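You operate a simulated robot arm through the tools that you are given. There is no shell and no other tool.

You run a simulated robot arm. Do the job below in one go: nothing can be reset, and whatever is moved stays where it is left.

Task
Tip out the pink mug, let the basin's dirty water go and stopper it again.
Fine: tip into the sink, mug on the counter beside the burners, stopper in only when the basin is empty, the other mug left alone. Set down upright: what you pick out.
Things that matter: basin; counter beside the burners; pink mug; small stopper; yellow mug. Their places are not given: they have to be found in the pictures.

The check looks at the end state, three seconds after you hand in, the way a careful person would. Anything else that was tipped, shoved, dropped, spilled or broken makes it a failure. A push-on lid holds only when it is set on centred and level and pressed home; a screw cap is set on level and turned clockwise until tight.

Robot
A 6-joint arm with a two-finger parallel gripper, fixed in place. Base frame: the origin is at the foot of the arm, x ahead of it, y to its left, z up. Lengths are in cm, angles in degrees, forces in N, time in s.
With the tool pointing down near the work surface it reaches from about 18 to 74 cm from the base axis. Its first joint turns from -166.0 to 166.0 degrees. Payload 3.91 kg.
The tool frame sits at the grasp point between the pads (the TCP): z along the fingers, y along the line on which they close. The tips reach 3 cm beyond it. The gripper opens to 11 cm. The fingers are 2 cm wide and 1 cm thick; the gripper's body (4.8 by 11.2 cm) begins 5.5 cm behind the TCP.
Orientation is that of the tool frame in the base frame, as a unit quaternion [x, y, z, w]. With the fingers straight down and closing along the base's y, the tool's x points along the base's -x, its y along +y and its z along -z.

Tools
- The arm moves only by the tool move_arm. Its argument "targets" is a list of rows, each a list of 7 numbers: the gripper command, from -1 (fully open) to 1 (shut), values between in proportion, then the shift along the tool's x, y, z in cm, then the turn, a rotation vector about the tool's x, y, z in degrees. In form: [[jaw, dx, dy, dz, rx, ry, rz], ...]. A call has 1 to 20 rows; each row shifts and turns the commanded pose from where the row before left it, along the tool's axes as they then stand. Rows are played at 5 a second. More than 5 cm and 8.6 degrees between two rows, or a gripper value outside its range, and nothing of the call is played. Where a pose cannot be reached the arm comes as near as it can. A force on the tool above 40 N (or 10 N above the force at the start of the call, whichever is more), or a blocked arm, ends the call early, and 0.2 s more pass. The fingers move at their own pace (about 4.5 cm/s each) and stop on an object; they squeeze with about 37 N. The grip force told is the motor's: it shows also when the fingers shut on nothing. Time passes only in rows, and 0.2 s behind the last, so rows that do not move let the fingers close. It gives the time, the measured TCP pose, the force on the tool (base axes), the opening and the grip force at its end, in the units of the frame above (readings bear some noise), with the torque about the TCP (base axes, N m) and any sound that the robot's microphone picked up, and new pictures: "show" is both (left out), scene, wrist or none.
- Cameras (640 x 400 px; columns grow to the right, rows downward): "scene" is fixed at [38.28, 49.77, 151.19]; the picture's right is [-0.94, -0.35, 0.00], its down [-0.21, 0.58, -0.79] and it looks along [0.27, -0.74, -0.62] (base axes); focal length 353 px, centre (320, 200). "wrist" rides on the gripper at [7.1, 2.2, -10.7] in the tool frame; the picture's right is [-0.29, 0.96, 0.00], its down [-0.76, -0.23, -0.61] and it looks along [-0.58, -0.18, 0.79] (tool axes); focal length 243 px, centre (320, 200).
- move_column(by): slides the trunk up (or, below 0, down) by that many cm; the arm rides with it, the base frame stays. It gives what a move gives, with no picture.
- locate(camera, pixels): there is no depth. For up to 12 entries [column, row, z] of the newest picture of that camera ("zoom" is the newest enlarged one), the place [x, y] in the base frame at which the ray of that pixel passes the height z, good to about 0.3 cm, but the place of the scene camera against the robot may be out by one fixed shift of up to 2.5 cm in any direction. It takes no simulated time.
- inspect(camera, box): a new picture of the part [left, top, right, bottom] of that camera's present view, enlarged. It takes no simulated time.
- sign_off(): hands the job in; it is judged then, once.

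Leave the gripper open and the arm clear of the work at the hand-in unless told otherwise.

The tools are called after ">>>" as name(argument=value, ...) on one line, values as JSON. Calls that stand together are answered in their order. move_arm: Moves the arm, as the interface text tells. Its arguments: {"type":"object","properties":{"targets":{"type":"array"},"show":{"type":"string","enum":["both","scene","wrist","none"]}},"required":["targets"]} The other tools are called the same way: move_column (by) slides the trunk up or down; locate (camera, pixels) gives the place at which the rays of pixels pass given heights; inspect (camera, box) takes an enlarged picture of a part of a camera's view; sign_off () hands the job in.

At the start:

```text
time_s: 0.0
position: [39.85, -24.81, 107.49]
orientation: [0.0, 1.0, 0.0, -0.001]
force: [0.8, -0.1, 0.5]
wrist_torque: [0.0, 0.0, 0.0]
grip_width: 11.0
grip_force: 0.1
trunk travel left (down, up): [-52.5, 6.5]
```

scene: 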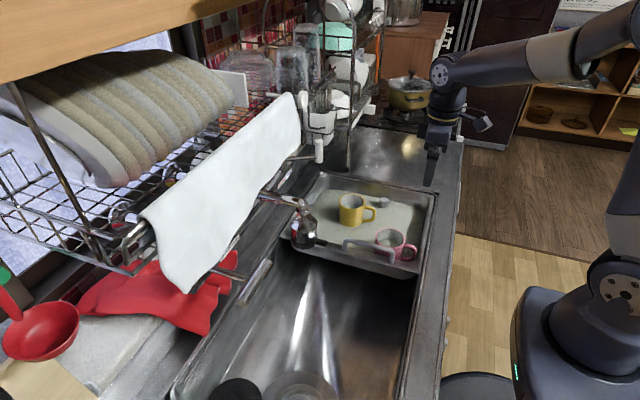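
wrist: 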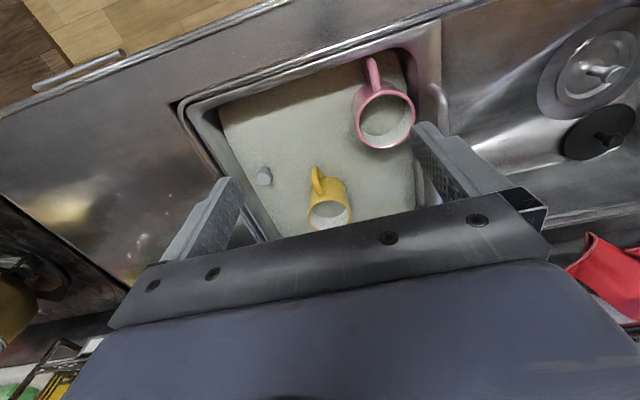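

I see a basin (tray with dirty water) holding a yellow mug (about 351,208), a pink mug (about 393,243) and a small grey stopper (about 383,200). I'll enlarge both views before moving.

>>> inspect(camera="scene", box=[270, 150, 470, 290])

>>> inspect(camera="wrist", box=[160, 20, 480, 250])

```text
2.86 times, centred on (370, 220) of scene
```

zoom: 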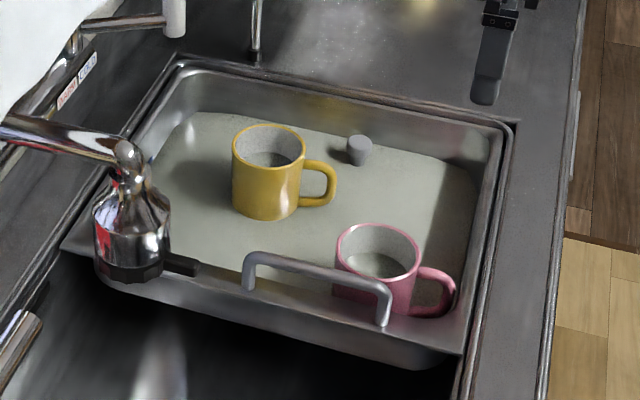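

```text
1.74 times, centred on (320, 135) of wrist
```

zoom: 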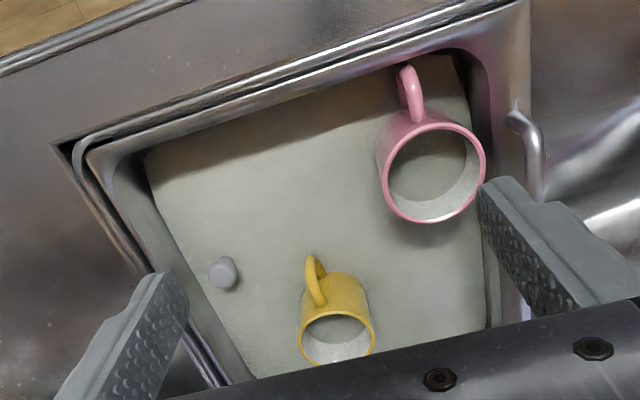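

The wrist view looks toward +x with the robot side at the top. I'll probe pixel positions at several candidate heights to work out the counter height and the camera shift.

>>> locate(camera="wrist", pixels=[[264, 176, 75], [264, 176, 85], [264, 176, 90], [385, 116, 80], [385, 116, 90], [330, 212, 80], [330, 212, 90], [178, 103, 80], [178, 103, 90], [440, 20, 80], [440, 20, 90], [600, 75, 75]])

>>> locate(camera="scene", pixels=[[382, 201, 75], [382, 201, 85], [382, 201, 90], [389, 236, 80], [389, 236, 90], [351, 199, 80], [351, 199, 90], [449, 192, 80], [449, 192, 90], [430, 184, 104.5]])

>>> inspect(camera="scene", box=[340, 60, 500, 190])

>>> inspect(camera="scene", box=[160, 240, 480, 400])

```text
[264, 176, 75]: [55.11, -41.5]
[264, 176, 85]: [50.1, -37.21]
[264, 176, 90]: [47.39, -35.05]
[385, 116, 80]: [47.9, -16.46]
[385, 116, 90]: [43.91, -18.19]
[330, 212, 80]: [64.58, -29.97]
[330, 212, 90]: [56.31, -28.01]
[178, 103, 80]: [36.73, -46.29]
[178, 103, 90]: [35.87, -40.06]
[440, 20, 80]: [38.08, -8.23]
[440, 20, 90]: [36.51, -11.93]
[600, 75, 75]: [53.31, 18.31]
```

```text
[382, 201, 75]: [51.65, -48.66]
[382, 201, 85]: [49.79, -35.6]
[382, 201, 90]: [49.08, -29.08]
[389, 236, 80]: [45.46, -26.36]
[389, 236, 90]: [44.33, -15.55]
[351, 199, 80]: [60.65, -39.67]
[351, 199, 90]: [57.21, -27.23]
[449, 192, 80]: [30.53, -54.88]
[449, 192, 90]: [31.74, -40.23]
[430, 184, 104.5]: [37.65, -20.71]
```

```text
3.08 times, centred on (420, 125) of scene
```

zoom: 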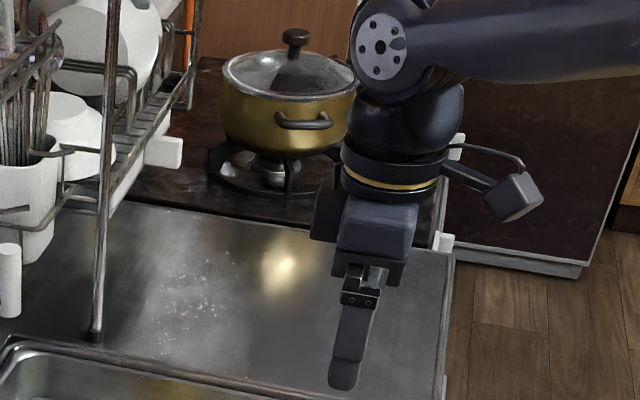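

```text
2.00 times, centred on (320, 320) of scene
```

zoom: 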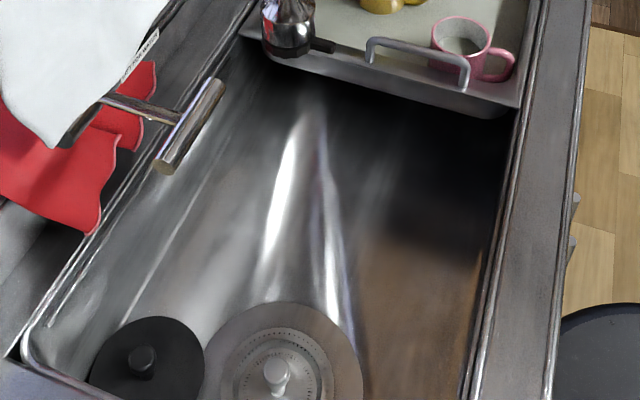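

The scene camera shows the fingertip a couple of cm off, so it is shifted. I'll use the wrist camera for stereo: move 15 cm toward +y at the same height, then look again.

>>> move_arm(targets=[[-1, 0, 5, 0, 0, 0, 0], [-1, 0, 5, 0, 0, 0, 0], [-1, 0, 5, 0, 0, 0, 0], [-1, 0, 0, 0, 0, 0, 0]])

```text
time_s: 1.0
position: [39.92, -9.44, 107.79]
orientation: [0.0, 1.0, 0.0, 0.0]
force: [0.2, 0.8, -0.1]
wrist_torque: [0.0, 0.0, -0.01]
grip_width: 10.99
grip_force: 0.0
trunk travel left (down, up): [-52.5, 6.5]
```

scene: 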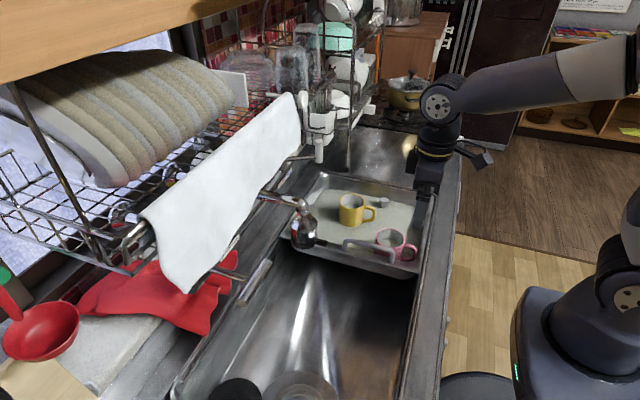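
wrist: 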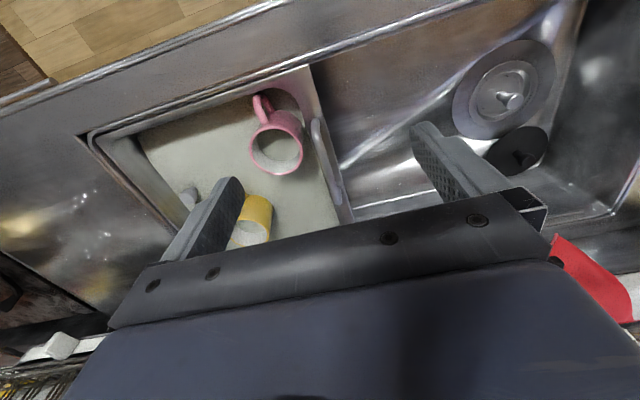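

Same height, new viewpoint. I'll enlarge this view and locate the same features (pink rim, corner of the basin, stopper) for stereo heights.

>>> inspect(camera="wrist", box=[70, 50, 390, 250])

>>> locate(camera="wrist", pixels=[[277, 150, 80], [277, 150, 90], [189, 195, 75], [189, 195, 85], [84, 135, 80], [84, 135, 90], [312, 68, 80], [312, 68, 90], [505, 90, 70], [505, 90, 60], [520, 155, 70], [520, 155, 60]])

```text
2.00 times, centred on (230, 150) of wrist
```

zoom: 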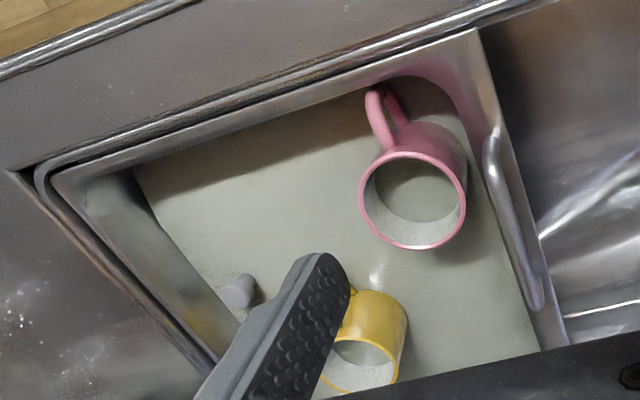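

```text
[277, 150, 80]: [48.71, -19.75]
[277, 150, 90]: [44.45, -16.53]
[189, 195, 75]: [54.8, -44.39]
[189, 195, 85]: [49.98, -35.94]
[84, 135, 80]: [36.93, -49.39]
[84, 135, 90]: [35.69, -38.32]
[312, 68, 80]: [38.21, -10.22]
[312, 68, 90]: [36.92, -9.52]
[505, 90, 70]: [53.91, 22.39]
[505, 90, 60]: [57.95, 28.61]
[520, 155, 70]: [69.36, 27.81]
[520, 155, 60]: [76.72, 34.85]
```

Stereo gives the pink rim near z≈86.6 at about (45.7,-17.6), its handle pointing to −x; the stopper at about (51.5,-38.5,82). I'll locate the basin walls around the mug, the water edges and the basin handle bar.

>>> locate(camera="wrist", pixels=[[315, 150, 80], [338, 220, 80], [253, 98, 85], [318, 125, 88], [336, 200, 88], [350, 220, 86], [308, 67, 86], [145, 150, 80], [250, 154, 86.6], [303, 148, 86.6], [274, 174, 86.6], [278, 127, 86.6]])

>>> inspect(camera="wrist", box=[230, 70, 370, 190])

>>> inspect(camera="scene", box=[340, 200, 450, 290])

```text
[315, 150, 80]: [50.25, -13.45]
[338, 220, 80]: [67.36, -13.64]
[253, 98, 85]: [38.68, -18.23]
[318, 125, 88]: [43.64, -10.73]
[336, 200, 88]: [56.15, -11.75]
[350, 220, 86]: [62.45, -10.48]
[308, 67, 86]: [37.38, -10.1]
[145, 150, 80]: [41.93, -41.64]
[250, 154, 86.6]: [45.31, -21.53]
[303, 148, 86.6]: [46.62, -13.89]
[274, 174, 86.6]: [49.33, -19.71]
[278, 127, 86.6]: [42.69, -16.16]
```

```text
3.33 times, centred on (300, 130) of wrist
```

zoom: 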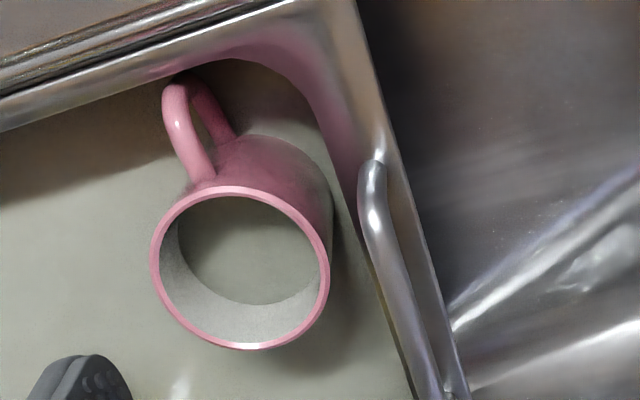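

```text
4.44 times, centred on (395, 245) of scene
```

zoom: 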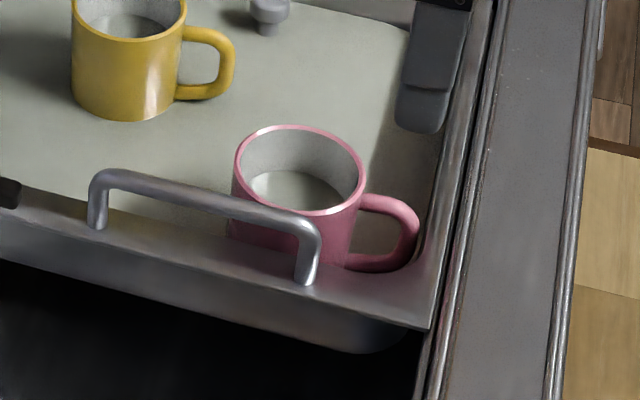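

The mug rim is centred at about (46.0,-17.8), diameter ≈7.65, only ~0.5 cm from the +y basin wall at water level. I'll therefore grasp diagonally, at 40° from x, which avoids the handle at −x and the wall. First I'll hover at z≈100 with the tool turned +50° and look.

>>> move_arm(targets=[[-1, -2.03, -2.79, 2.6, 0, 0, 0], [-1, -2.03, -2.79, 2.6, 0, 0, 0], [-1, -2.03, -2.79, 2.6, 0, 0, 0], [-1, 0, 0, 0, 0, 0, 8.33], [-1, 0, 0, 0, 0, 0, 8.33], [-1, 0, 0, 0, 0, 0, 8.33], [-1, 0, 0, 0, 0, 0, 8.33], [-1, 0, 0, 0, 0, 0, 8.33], [-1, 0, 0, 0, 0, 0, 8.33], [-1, 0, 0, 0, 0, 0, 0]])

```text
time_s: 3.2
position: [46.02, -18.15, 99.71]
orientation: [0.423, 0.906, 0.0, 0.0]
force: [-0.4, -0.2, -0.9]
wrist_torque: [0.0, 0.03, 0.01]
grip_width: 11.03
grip_force: 0.0
trunk travel left (down, up): [-52.5, 6.5]
```

scene: 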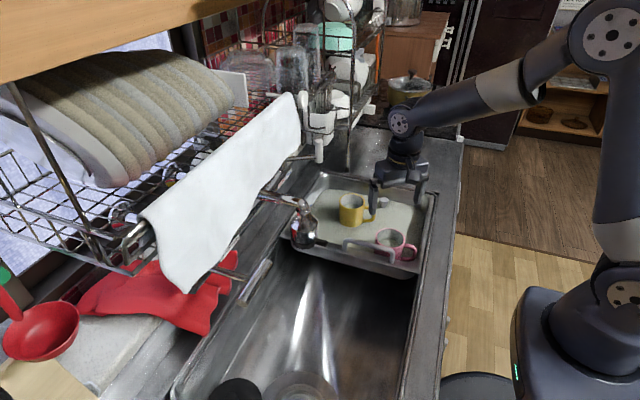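
wrist: 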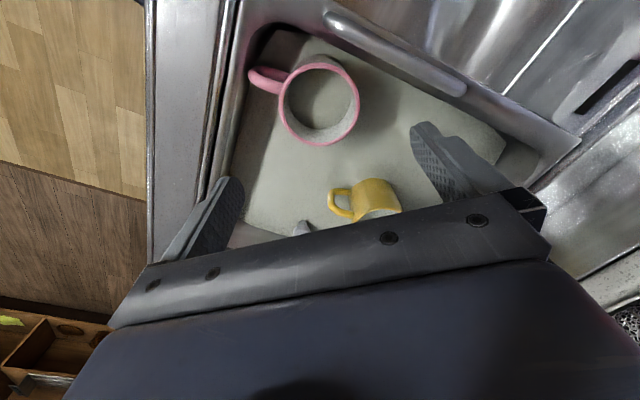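

The tool is now turned and the rim is clearly visible, at about (281–360, 62–146). I'll locate rim points, the handle and the basin wall from this view.

>>> locate(camera="wrist", pixels=[[280, 104, 86.6], [360, 100, 86.6], [317, 62, 86.6], [321, 146, 86.6], [250, 74, 85], [330, 14, 88], [465, 90, 88], [376, 72, 80], [272, 30, 86], [578, 140, 86]])

>>> inspect(camera="wrist", box=[230, 10, 400, 160])

>>> inspect(camera="scene", box=[340, 150, 460, 290])

```text
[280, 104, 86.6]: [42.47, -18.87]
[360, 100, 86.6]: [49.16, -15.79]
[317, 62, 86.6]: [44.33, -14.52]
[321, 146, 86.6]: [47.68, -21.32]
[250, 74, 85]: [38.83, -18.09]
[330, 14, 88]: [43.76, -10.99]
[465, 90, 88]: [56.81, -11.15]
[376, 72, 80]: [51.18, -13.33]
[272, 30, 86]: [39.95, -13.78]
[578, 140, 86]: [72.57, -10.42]
```

```text
2.67 times, centred on (315, 85) of wrist
```

zoom: 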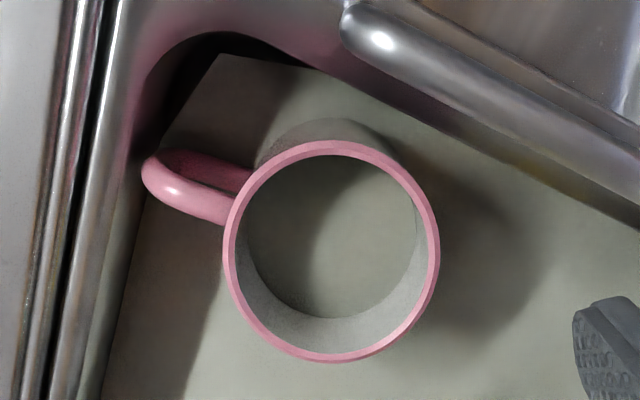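

```text
2.86 times, centred on (400, 220) of scene
```

zoom: 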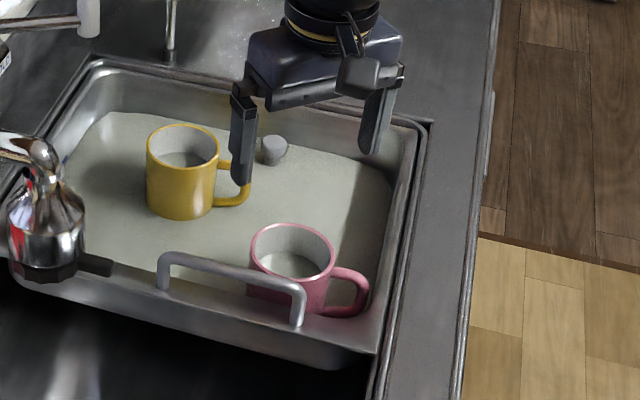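

The views agree: rim centre ≈(45.95,-17.7), rim z≈86.6. I'll set the jaws to about 8.8 cm, correct +0.4 cm in y and descend to TCP z≈92.7, so the tips stay above the rim, then look.

>>> move_arm(targets=[[-0.6, 0.306, 0.257, 0, 0, 0, 0], [-0.6, 0, 0, 3.5, 0, 0, 0], [-0.6, 0, 0, 3.5, 0, 0, 0], [-0.6, 0, 0, 0, 0, 0, 0]])

>>> inspect(camera="wrist", box=[160, 0, 520, 225])

>>> inspect(camera="scene", box=[340, 150, 460, 290])

```text
time_s: 4.2
position: [45.9, -17.82, 92.71]
orientation: [0.422, 0.907, 0.0, 0.001]
force: [1.1, 0.8, -0.1]
wrist_torque: [-0.01, 0.02, 0.02]
grip_width: 8.81
grip_force: 0.1
trunk travel left (down, up): [-52.5, 6.5]
```

scene: 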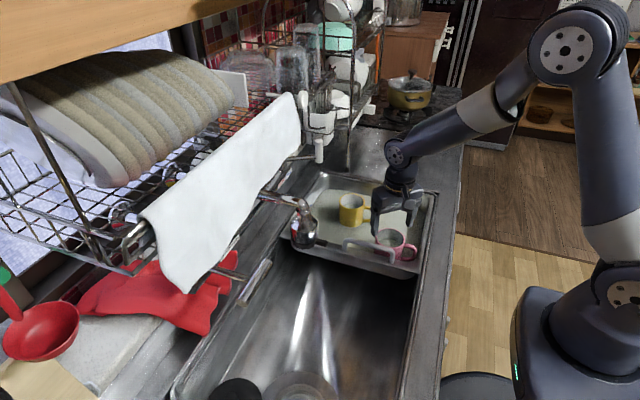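
wrist: 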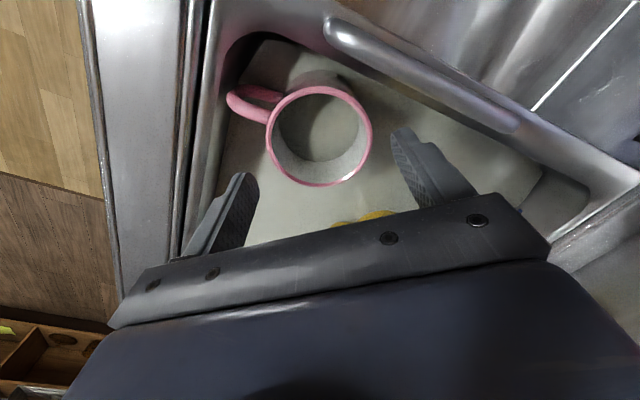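

```text
1.78 times, centred on (340, 112) of wrist
```

zoom: 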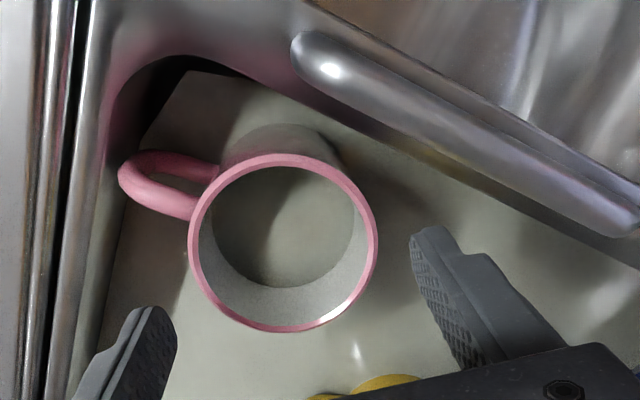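

```text
2.86 times, centred on (400, 220) of scene
```

zoom: 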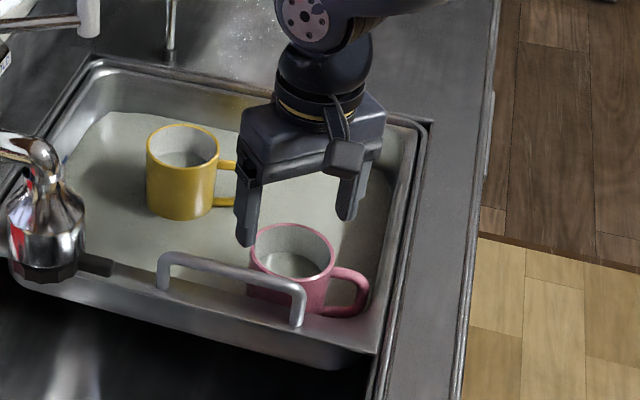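

The tool axis projects onto (319,141) at rim height and the rim centre is at about (320,138), so it's aligned to within ~0.2 cm. I'll descend slowly to TCP z≈86 (tips ≈83) without closing yet.

>>> move_arm(targets=[[-0.6, 0.1, 0, 1.7, 0, 0, 0], [-0.6, 0, 0, 1.7, 0, 0, 0], [-0.6, 0, 0, 1.7, 0, 0, 0], [-0.6, 0, 0, 1.6, 0, 0, 0], [-0.6, 0, 0, 0, 0, 0, 0]])

>>> inspect(camera="wrist", box=[160, 0, 520, 225])

>>> inspect(camera="scene", box=[340, 150, 460, 290])

```text
time_s: 5.4
position: [45.85, -17.8, 85.94]
orientation: [0.423, 0.906, 0.0, 0.0]
force: [0.3, -1.1, 0.0]
wrist_torque: [0.03, -0.01, 0.0]
grip_width: 8.8
grip_force: 0.0
trunk travel left (down, up): [-52.5, 6.5]
```

scene: 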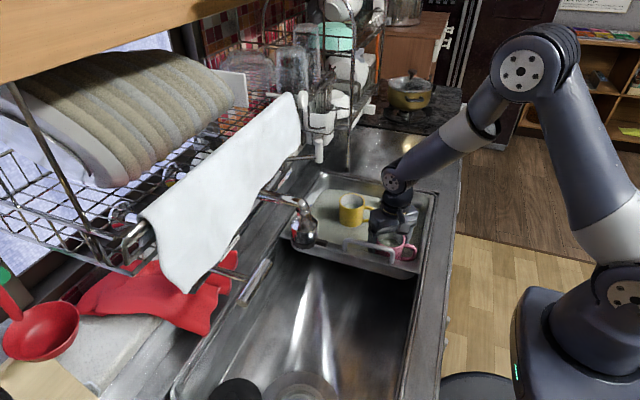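
wrist: 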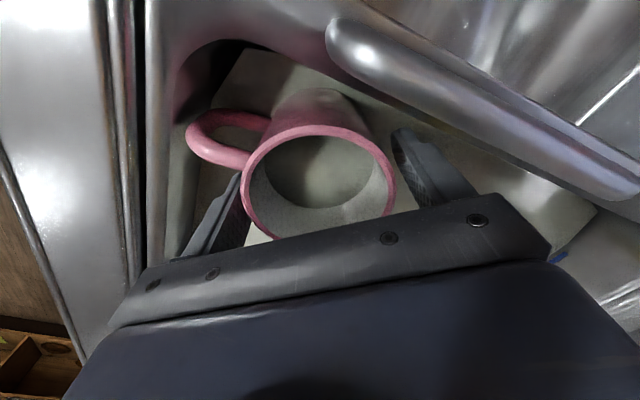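

```text
1.78 times, centred on (340, 112) of wrist
```

zoom: 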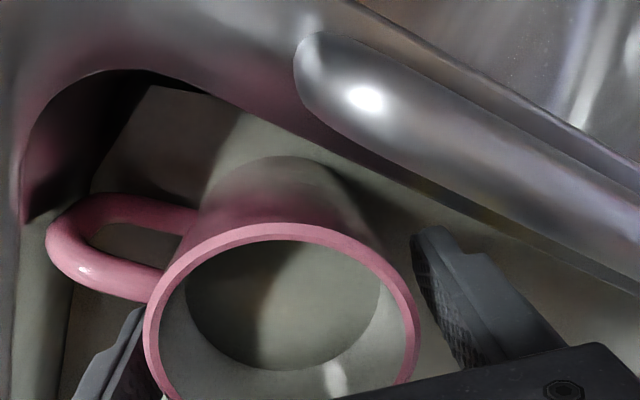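

```text
2.86 times, centred on (400, 220) of scene
```

zoom: 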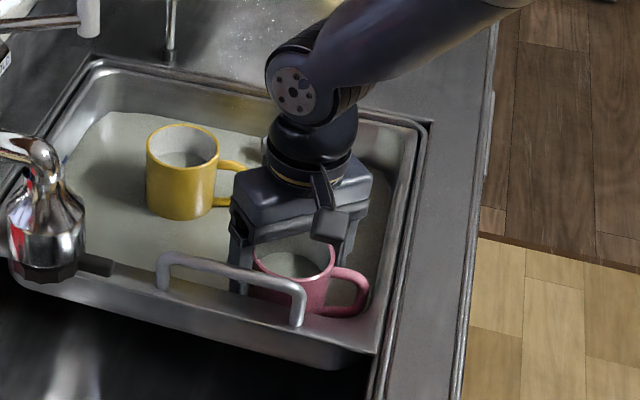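

Fingers are either side of the mug with no contact force. Closing now.

>>> move_arm(targets=[[1, 0, 0, 0, 0, 0, 0], [1, 0, 0, 0, 0, 0, 0], [1, 0, 0, 0, 0, 0, 0], [1, 0, 0, 0, 0, 0, 0]], show="wrist")

```text
time_s: 6.4
position: [46.0, -17.74, 86.03]
orientation: [0.424, 0.906, 0.001, 0.0]
force: [-0.1, 0.6, 2.4]
wrist_torque: [0.0, 0.0, -0.11]
grip_width: 6.55
grip_force: 36.9
trunk travel left (down, up): [-52.5, 6.5]
```

wrist: 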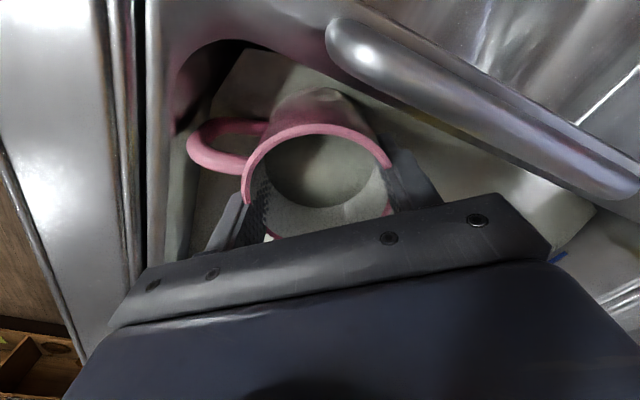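

Gripped: opening 6.55, 37 N. Lifting slowly by 3 cm and checking.

>>> move_arm(targets=[[1, 0, 0, -0.5, 0, 0, 0], [1, 0, 0, -1, 0, 0, 0], [1, 0, 0, -1, 0, 0, 0], [1, 0, 0, -0.5, 0, 0, 0], [1, 0, 0, 0, 0, 0, 0]])

>>> inspect(camera="scene", box=[340, 150, 460, 290])

```text
time_s: 7.6
position: [45.92, -17.63, 89.1]
orientation: [0.423, 0.906, 0.0, 0.0]
force: [0.3, 0.2, -3.3]
wrist_torque: [-0.02, -0.02, -0.01]
grip_width: 6.52
grip_force: 37.3
trunk travel left (down, up): [-52.5, 6.5]
```

scene: 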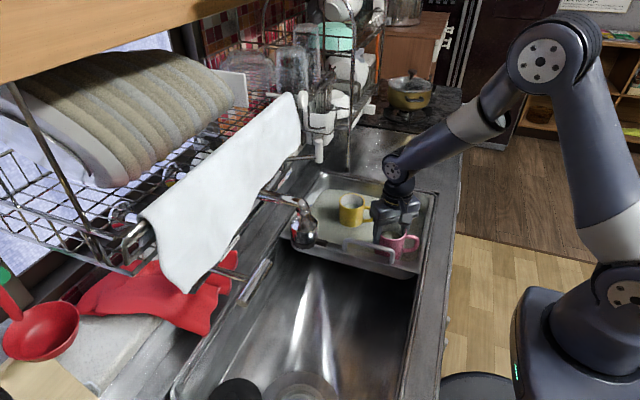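
wrist: 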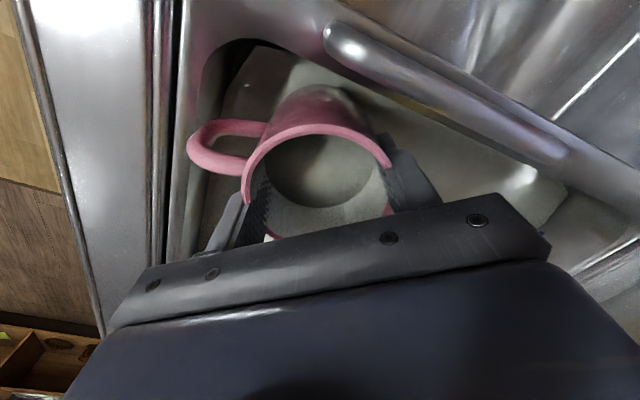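

```text
2.86 times, centred on (400, 220) of scene
```

zoom: 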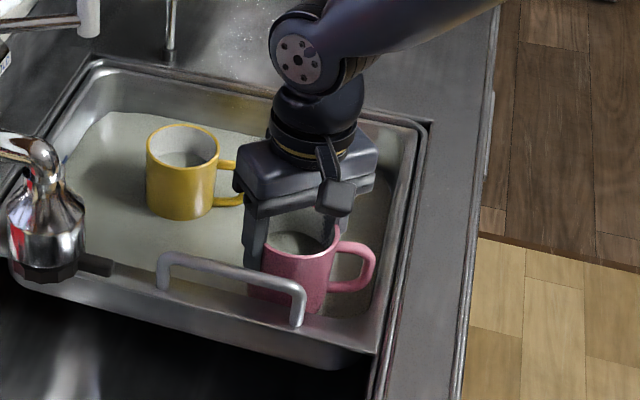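

The mug came up cleanly (about 3.3 N). I'll lift it clear of the basin bar to TCP z≈104 and turn the tool back to the standard orientation (−50°).

>>> move_arm(targets=[[1, 0, 0, -1.5, 0, 0, 0], [1, 0, 0, -2.5, 0, 0, 0], [1, 0, 0, -2.5, 0, 0, 0], [1, 0, 0, -2.5, 0, 0, 0], [1, 0, 0, -2.5, 0, 0, 0], [1, 0, 0, -2.5, 0, 0, 0], [1, 0, 0, -1, 0, 0, 0], [1, 0, 0, 0, 0, 0, -5], [1, 0, 0, 0, 0, 0, -5], [1, 0, 0, 0, 0, 0, -5], [1, 0, 0, 0, 0, 0, -5], [1, 0, 0, 0, 0, 0, -5], [1, 0, 0, 0, 0, 0, -5], [1, 0, 0, 0, 0, 0, -5], [1, 0, 0, 0, 0, 0, -5], [1, 0, 0, 0, 0, 0, -5], [1, 0, 0, 0, 0, 0, -5], [1, 0, 0, 0, 0, 0, 0]])

```text
time_s: 11.4
position: [45.96, -17.53, 103.86]
orientation: [-0.001, 1.0, 0.0, -0.001]
force: [0.2, 0.9, -4.0]
wrist_torque: [0.03, 0.0, 0.0]
grip_width: 6.53
grip_force: 36.8
trunk travel left (down, up): [-52.5, 6.5]
```

scene: 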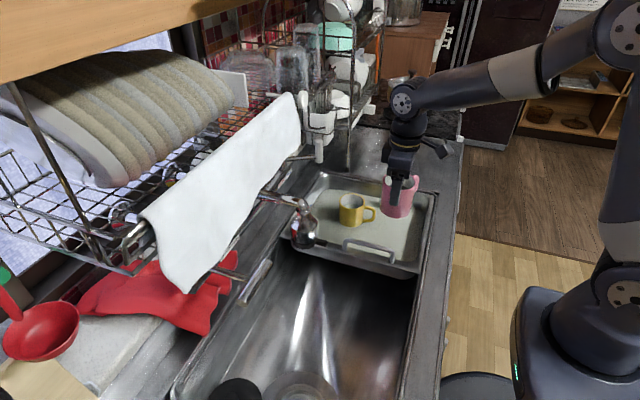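
wrist: 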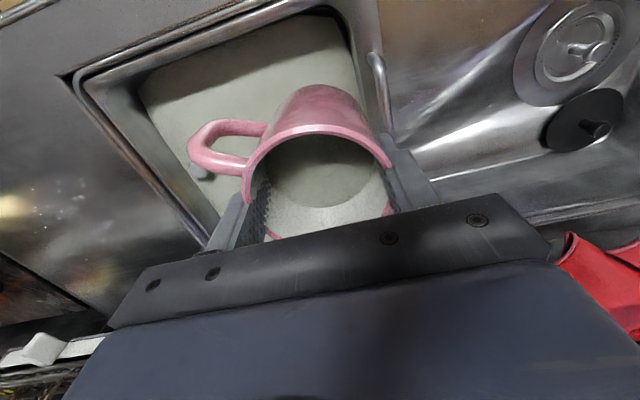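

Upright and clear. I'll check the sink's extent before choosing the pouring spot.

>>> locate(camera="scene", pixels=[[418, 290, 86], [405, 380, 86], [270, 262, 86], [190, 370, 86], [320, 320, 66], [300, 390, 66], [303, 245, 90], [303, 205, 100]])

>>> locate(camera="wrist", pixels=[[580, 48, 70], [580, 48, 65], [580, 48, 60], [595, 125, 70], [595, 125, 65], [470, 180, 86]])

```text
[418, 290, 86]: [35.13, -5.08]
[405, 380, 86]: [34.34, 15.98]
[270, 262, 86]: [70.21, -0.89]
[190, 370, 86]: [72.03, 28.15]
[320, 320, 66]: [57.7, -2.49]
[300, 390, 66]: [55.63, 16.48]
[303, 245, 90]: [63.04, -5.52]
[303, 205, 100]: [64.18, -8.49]
```

```text
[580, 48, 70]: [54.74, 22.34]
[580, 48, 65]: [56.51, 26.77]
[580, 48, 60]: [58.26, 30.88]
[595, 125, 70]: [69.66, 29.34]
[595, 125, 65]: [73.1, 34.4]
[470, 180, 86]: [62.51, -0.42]
```

Sink spans roughly x 36–71, y −8 to 30; the faucet is near (64,−6). I'll carry the mug to about (50, 10, 105), well inside the sink area.

>>> move_arm(targets=[[1, -0.2, 1.5, -0.1, 0, 0, 0], [1, -0.45, 3, -0.15, 0, 0, 0], [1, -0.5, 3.3, -0.15, 0, 0, 0], [1, -0.5, 3.3, -0.15, 0, 0, 0], [1, -0.5, 3.3, -0.15, 0, 0, 0], [1, -0.5, 3.3, -0.15, 0, 0, 0], [1, -0.5, 3.3, -0.15, 0, 0, 0], [1, -0.45, 3, -0.1, 0, 0, 0], [1, -0.3, 2.2, -0.1, 0, 0, 0], [1, -0.1, 1.2, 0, 0, 0, 0], [1, 0, 0, 0, 0, 0, 0]])

```text
time_s: 13.8
position: [49.85, 9.76, 105.28]
orientation: [0.001, 1.0, -0.001, 0.0]
force: [0.5, -0.2, -3.4]
wrist_torque: [0.04, -0.01, 0.02]
grip_width: 6.52
grip_force: 36.9
trunk travel left (down, up): [-52.5, 6.5]
```

scene: 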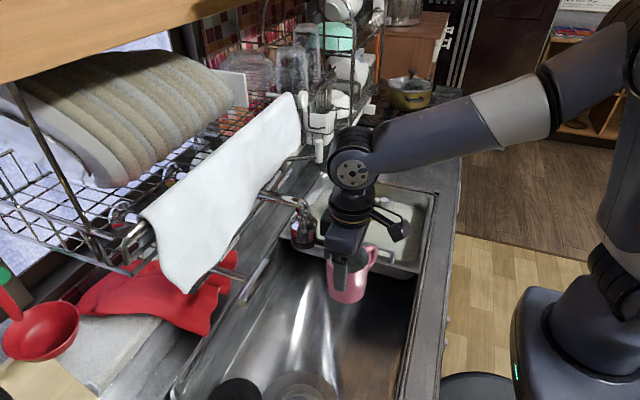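
wrist: 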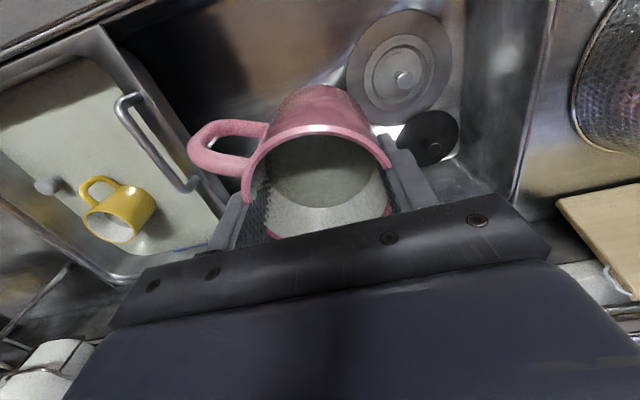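

The mug is over the open sink. I'll tip forward about the closing axis, with the opening turning toward −x, to ~56° first.

>>> move_arm(targets=[[1, 0, 0, 0, 0, -4, 0], [1, 0, 0, 0, 0, -4, 0], [1, 0, 0, 0, 0, -4, 0], [1, 0, 0, 0, 0, -4, 0], [1, 0, 0, 0, 0, -4, 0], [1, 0, 0, 0, 0, -4, 0], [1, 0, 0, 0, 0, -4, 0], [1, 0, 0, 0, 0, -4, 0], [1, 0, 0, 0, 0, -4, 0], [1, 0, 0, 0, 0, -4, 0], [1, 0, 0, 0, 0, -4, 0], [1, 0, 0, 0, 0, -4, 0], [1, 0, 0, 0, 0, -4, 0], [1, 0, 0, 0, 0, -4, 0]])

```text
time_s: 16.8
position: [49.82, 9.52, 105.05]
orientation: [0.002, 0.898, -0.007, 0.441]
force: [0.4, -0.4, -3.2]
wrist_torque: [0.02, 0.06, 0.02]
grip_width: 6.55
grip_force: 36.9
out of reach, approached as far as the arm can: row 13
trunk travel left (down, up): [-52.5, 6.5]
```

scene: 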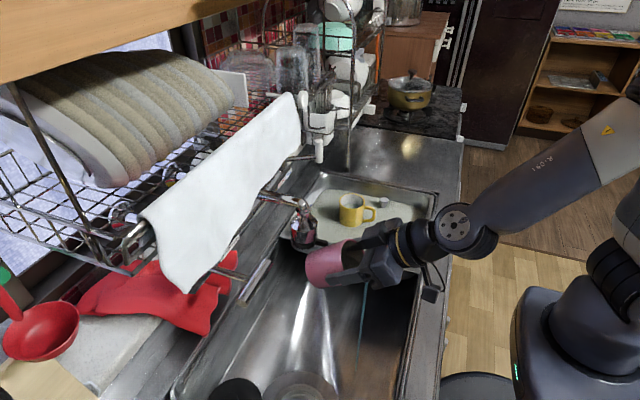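
wrist: 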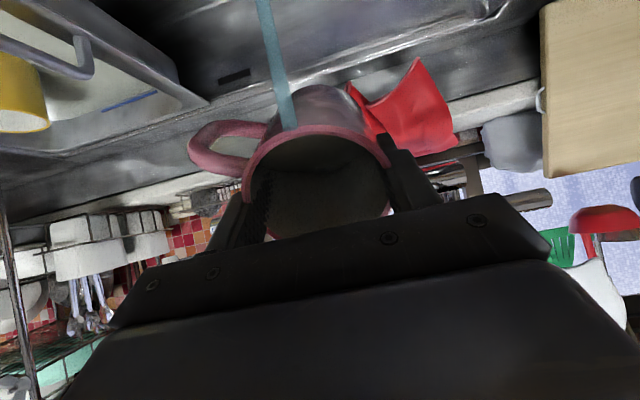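

Water is already streaming into the sink, but forward tilt is limited at ~52° because the wrist is too close to the base. I'll keep the tilt and yaw the tool about the vertical axis so it points toward +y, which moves the wrist away from the base, then continue tipping there. The stream stays under the TCP at (50,10), inside the sink.

>>> move_arm(targets=[[1, 0, 0, 0, -6.33, 0, -4.9], [1, 0, 0, 0, -6.33, 0, -4.9], [1, 0, 0, 0, -6.33, 0, -4.9], [1, 0, 0, 0, -6.33, 0, -4.9], [1, 0, 0, 0, -6.33, 0, -4.9], [1, 0, 0, 0, 0, 0, 0]])

```text
time_s: 18.2
position: [46.5, 17.65, 104.31]
orientation: [-0.18, 0.882, 0.074, 0.429]
force: [0.2, -0.4, -3.0]
wrist_torque: [-0.04, 0.1, 0.01]
grip_width: 6.53
grip_force: 37.1
out of reach, approached as far as the arm can: row 2, 3, 4, 5
trunk travel left (down, up): [-52.5, 6.5]
```

scene: 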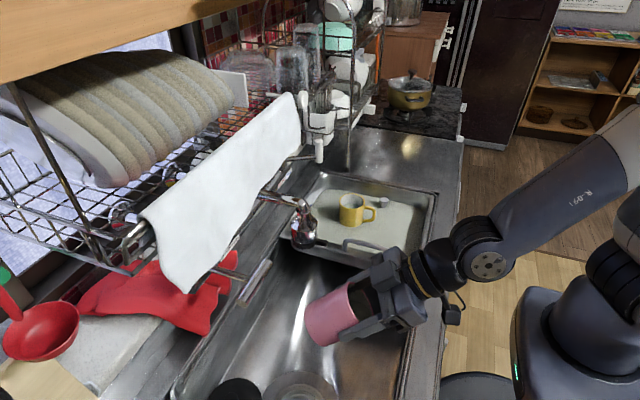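
wrist: 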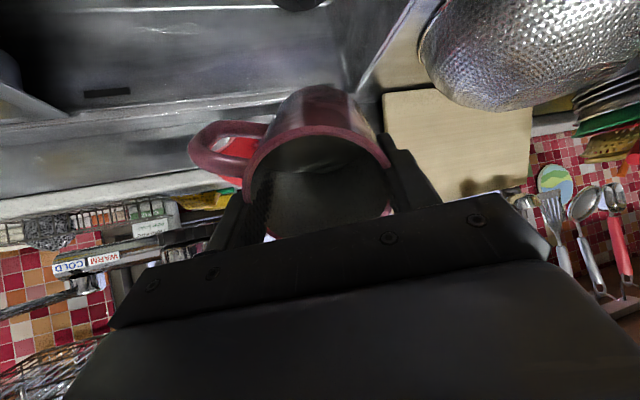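

The wrist is stuck near its straight pose: the tool is almost in line with the forearm, so it can't yaw from there. I'll un-tilt toward vertical while still over the sink, then turn the tool and tip sideways instead.

>>> move_arm(targets=[[1, 0, 0, 0, 0, 8, 0], [1, 0, 0, 0, 0, 8, 0], [1, 0, 0, 0, 0, 8, 0], [1, 0, 0, 0, 0, 8, 0], [1, 0, 0, 0, 0, 8, 0], [1, 0, 0, 0, 0, 8, 0], [1, 0, 0, 0, 0, 0, 0]])

```text
time_s: 19.8
position: [47.64, 15.77, 104.57]
orientation: [-0.161, 0.943, -0.005, 0.29]
force: [0.5, -0.5, -3.3]
wrist_torque: [0.01, 0.04, 0.02]
grip_width: 6.51
grip_force: 36.7
out of reach, approached as far as the arm can: row 1, 2, 3, 4, 5
trunk travel left (down, up): [-52.5, 6.5]
```

scene: 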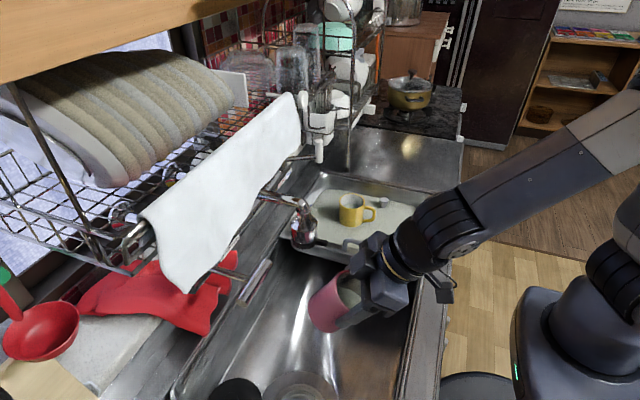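
wrist: 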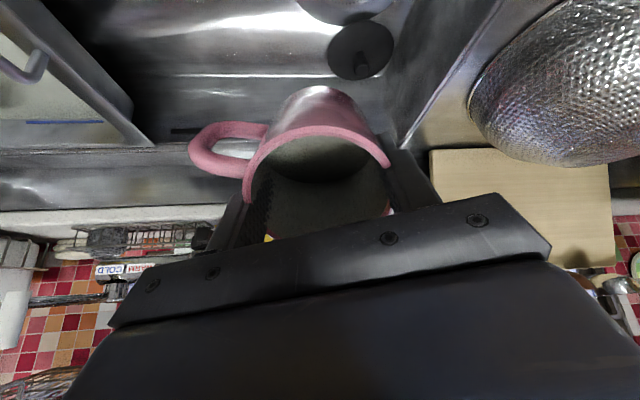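

The last row was reachable but the arm may still be travelling. I'll let it settle for a moment.

>>> move_arm(targets=[[1, 0, 0, 0, 0, 0, 0], [1, 0, 0, 0, 0, 0, 0], [1, 0, 0, 0, 0, 0, 0]])

```text
time_s: 20.6
position: [47.72, 15.6, 104.56]
orientation: [-0.161, 0.943, -0.004, 0.292]
force: [-0.2, 0.1, -2.8]
wrist_torque: [0.01, 0.08, -0.02]
grip_width: 6.51
grip_force: 37.2
trunk travel left (down, up): [-52.5, 6.5]
```

scene: 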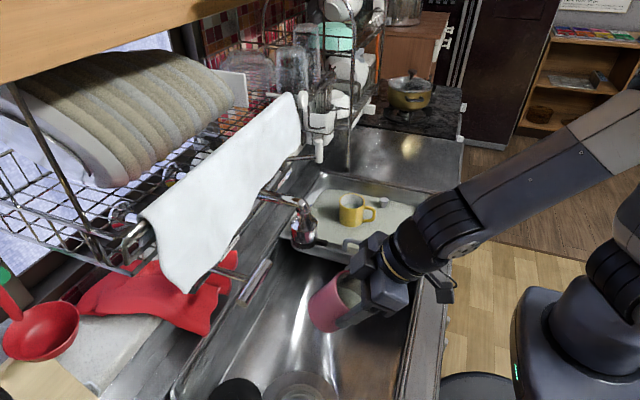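
wrist: 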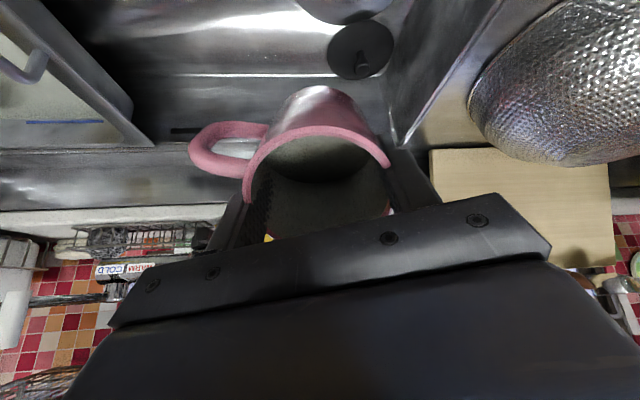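

Settled at ~34° tilt. Continuing to un-tilt.

>>> move_arm(targets=[[1, 0, 0, 0, 0, 8, 0], [1, 0, 0, 0, 0, 8, 0], [1, 0, 0, 0, 0, 8, 0], [1, 0, 0, 0, 0, 8, 0], [1, 0, 0, 0, 0, 0, 0]], show="scene")

```text
time_s: 21.8
position: [47.67, 15.73, 104.53]
orientation: [-0.155, 0.987, -0.048, 0.02]
force: [0.1, -0.3, -3.1]
wrist_torque: [0.0, -0.01, -0.02]
grip_width: 6.53
grip_force: 37.4
trunk travel left (down, up): [-52.5, 6.5]
```

scene: 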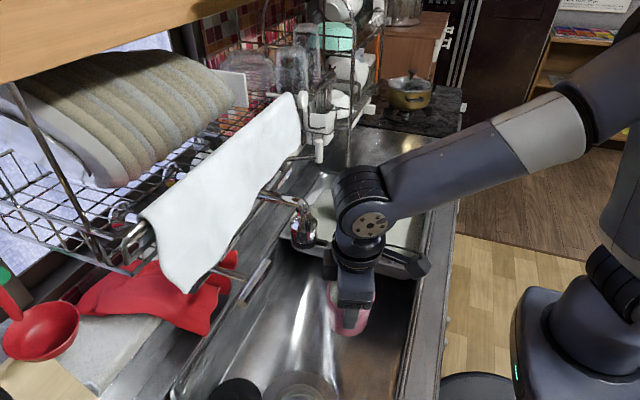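

Nearly vertical now, with only part poured. I'll move back to about (50,10,108) and turn the tool −72° about its axis so the tipping axis lies along x.

>>> move_arm(targets=[[1, -0.26, -3.24, -1.43, 0, 0, 0], [1, -0.26, -3.24, -1.43, 0, 0, 0], [1, 0, 0, 0, 0, 0, -8], [1, 0, 0, 0, 0, 0, -8], [1, 0, 0, 0, 0, 0, -8], [1, 0, 0, 0, 0, 0, -8], [1, 0, 0, 0, 0, 0, -8], [1, 0, 0, 0, 0, 0, -8], [1, 0, 0, 0, 0, 0, -8], [1, 0, 0, 0, 0, 0, -8], [1, 0, 0, 0, 0, 0, -8], [1, 0, 0, 0, 0, 0, 0]])

```text
time_s: 24.4
position: [49.94, 9.92, 108.02]
orientation: [-0.705, 0.708, -0.051, -0.013]
force: [-0.2, -1.2, -2.9]
wrist_torque: [-0.01, -0.02, -0.09]
grip_width: 6.51
grip_force: 37.1
trunk travel left (down, up): [-52.5, 6.5]
```

scene: 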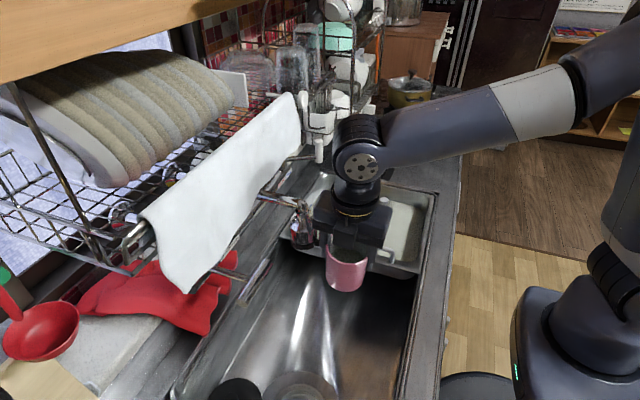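
wrist: 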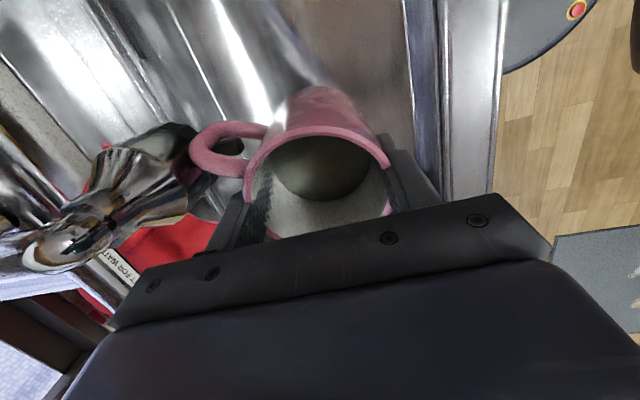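

The faucet looks quite close in the wrist view (around 110,210). I'll look at it closely before tipping.

>>> inspect(camera="wrist", box=[0, 80, 260, 320])

>>> inspect(camera="scene", box=[230, 140, 440, 310])

```text
1.67 times, centred on (130, 200) of wrist
```

zoom: 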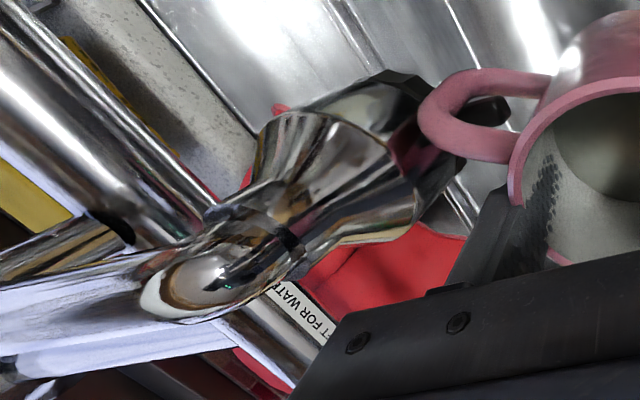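

```text
2.35 times, centred on (335, 225) of scene
```

zoom: 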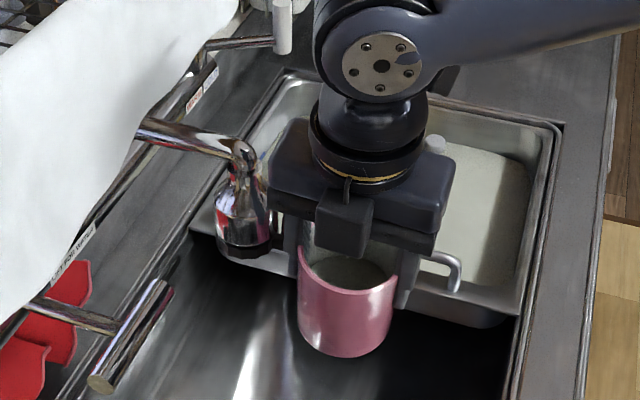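

The faucet head stands over the sink at roughly (60,7), z≈100–113, with the mug handle and gripper not far from it. I'll move away first (−3 in x, then +7 in y). Then I'll turn the tool so the tip direction is about 60° from x, which puts the wrist on the robot's side, away from the faucet.

>>> move_arm(targets=[[1, 0.024, 3.0, -0.16, 0, 0, 0], [1, -3.49, 0, -0.31, 0, 0, 0], [1, -3.49, 0, -0.31, 0, 0, 0], [1, 0, 0, 0, 0, 0, 7.5], [1, 0, 0, 0, 0, 0, 7.5], [1, 0, 0, 0, 0, 0, 7.5], [1, 0, 0, 0, 0, 0, 7.5], [1, 0, 0, 0, 0, 0, 0]])

```text
time_s: 26.2
position: [46.92, 16.98, 107.99]
orientation: [-0.497, 0.866, -0.053, 0.002]
force: [-0.1, -0.1, -2.2]
wrist_torque: [0.01, 0.04, 0.01]
grip_width: 6.51
grip_force: 37.3
trunk travel left (down, up): [-52.5, 6.5]
```

scene: 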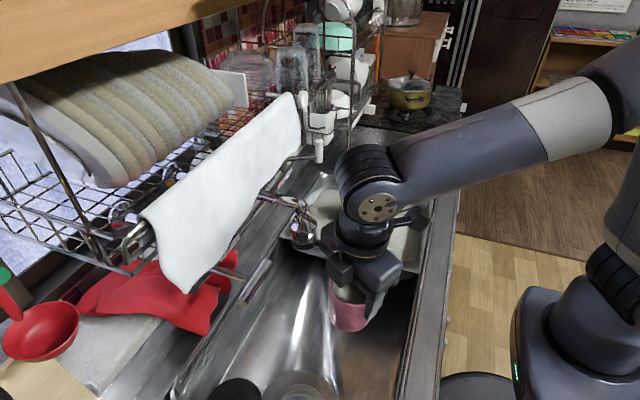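
wrist: 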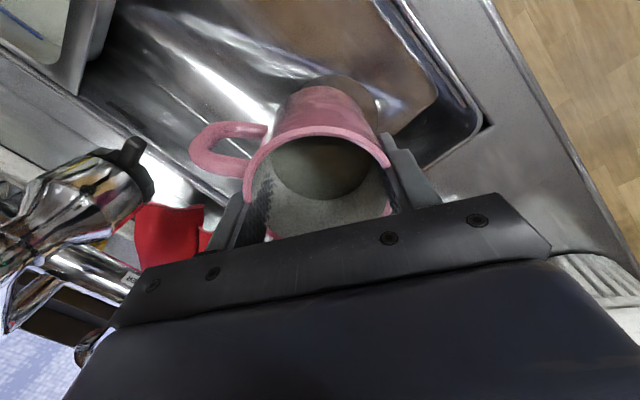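

Clear of the faucet now. Tipping sideways (ry −8 per row) to about 60° and checking.

>>> move_arm(targets=[[1, 0, 0, 0, 0, -6, 0], [1, 0, 0, 0, 0, -6, 0], [1, 0, 0, 0, 0, -6, 0], [1, 0, 0, 0, 0, -6, 0], [1, 0, 0, 0, 0, -6, 0], [1, 0, 0, 0, 0, -6, 0], [1, 0, 0, 0, 0, -6, 0], [1, 0, 0, 0, 0, -6, 0], [1, 0, 0, 0, 0, -6, 0], [1, 0, 0, 0, 0, -6, 0], [1, 0, 0, 0, 0, 0, 0]])

>>> locate(camera="wrist", pixels=[[480, 130, 86]])

```text
time_s: 28.6
position: [46.95, 16.84, 108.05]
orientation: [-0.457, 0.749, 0.204, 0.435]
force: [0.6, 1.6, -3.5]
wrist_torque: [-0.08, 0.08, 0.01]
grip_width: 6.52
grip_force: 36.9
trunk travel left (down, up): [-52.5, 6.5]
```

scene: 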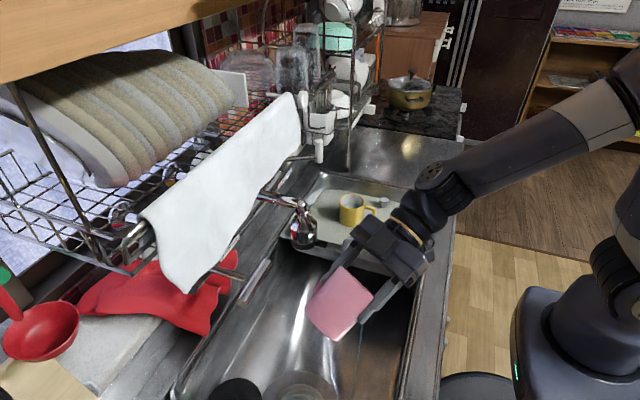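
wrist: 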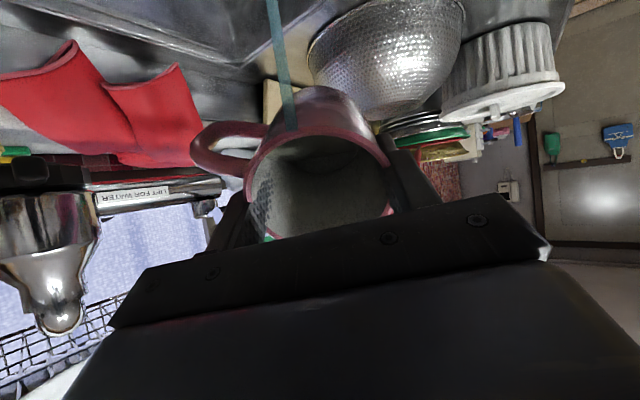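

```text
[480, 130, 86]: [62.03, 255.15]
```

Water is streaming out into the sink and the pose is reachable. Continuing to tip, about 30° more.

>>> move_arm(targets=[[1, 0, 0, 0, 0, -5, 0], [1, 0, 0, 0, 0, -5, 0], [1, 0, 0, 0, 0, -5, 0], [1, 0, 0, 0, 0, -5, 0], [1, 0, 0, 0, 0, -5, 0], [1, 0, 0, 0, 0, -5, 0], [1, 0, 0, 0, 0, 0, 0]])

```text
time_s: 30.2
position: [46.89, 17.08, 108.05]
orientation: [-0.388, 0.611, 0.314, 0.614]
force: [0.5, -0.3, -3.0]
wrist_torque: [-0.1, 0.03, -0.01]
grip_width: 6.51
grip_force: 36.9
trunk travel left (down, up): [-52.5, 6.5]
```

scene: 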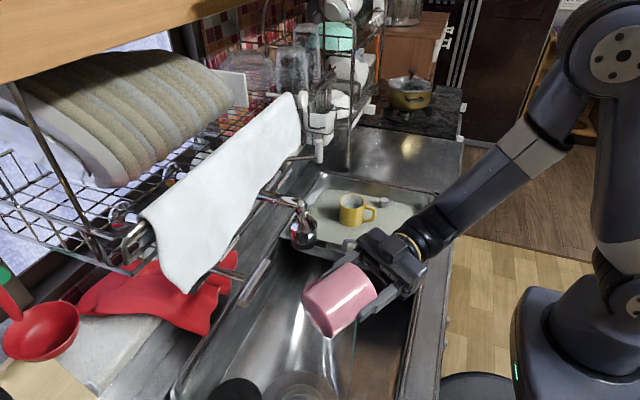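
wrist: 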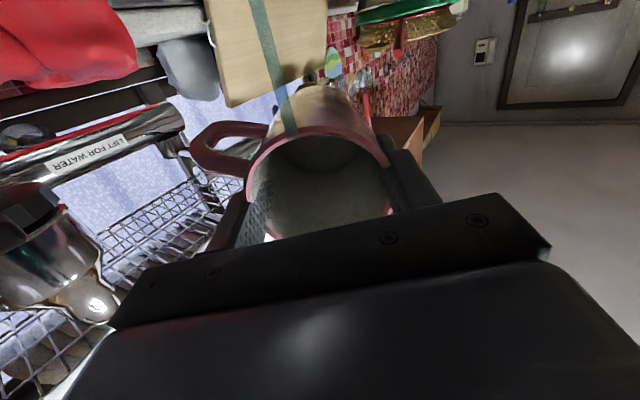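

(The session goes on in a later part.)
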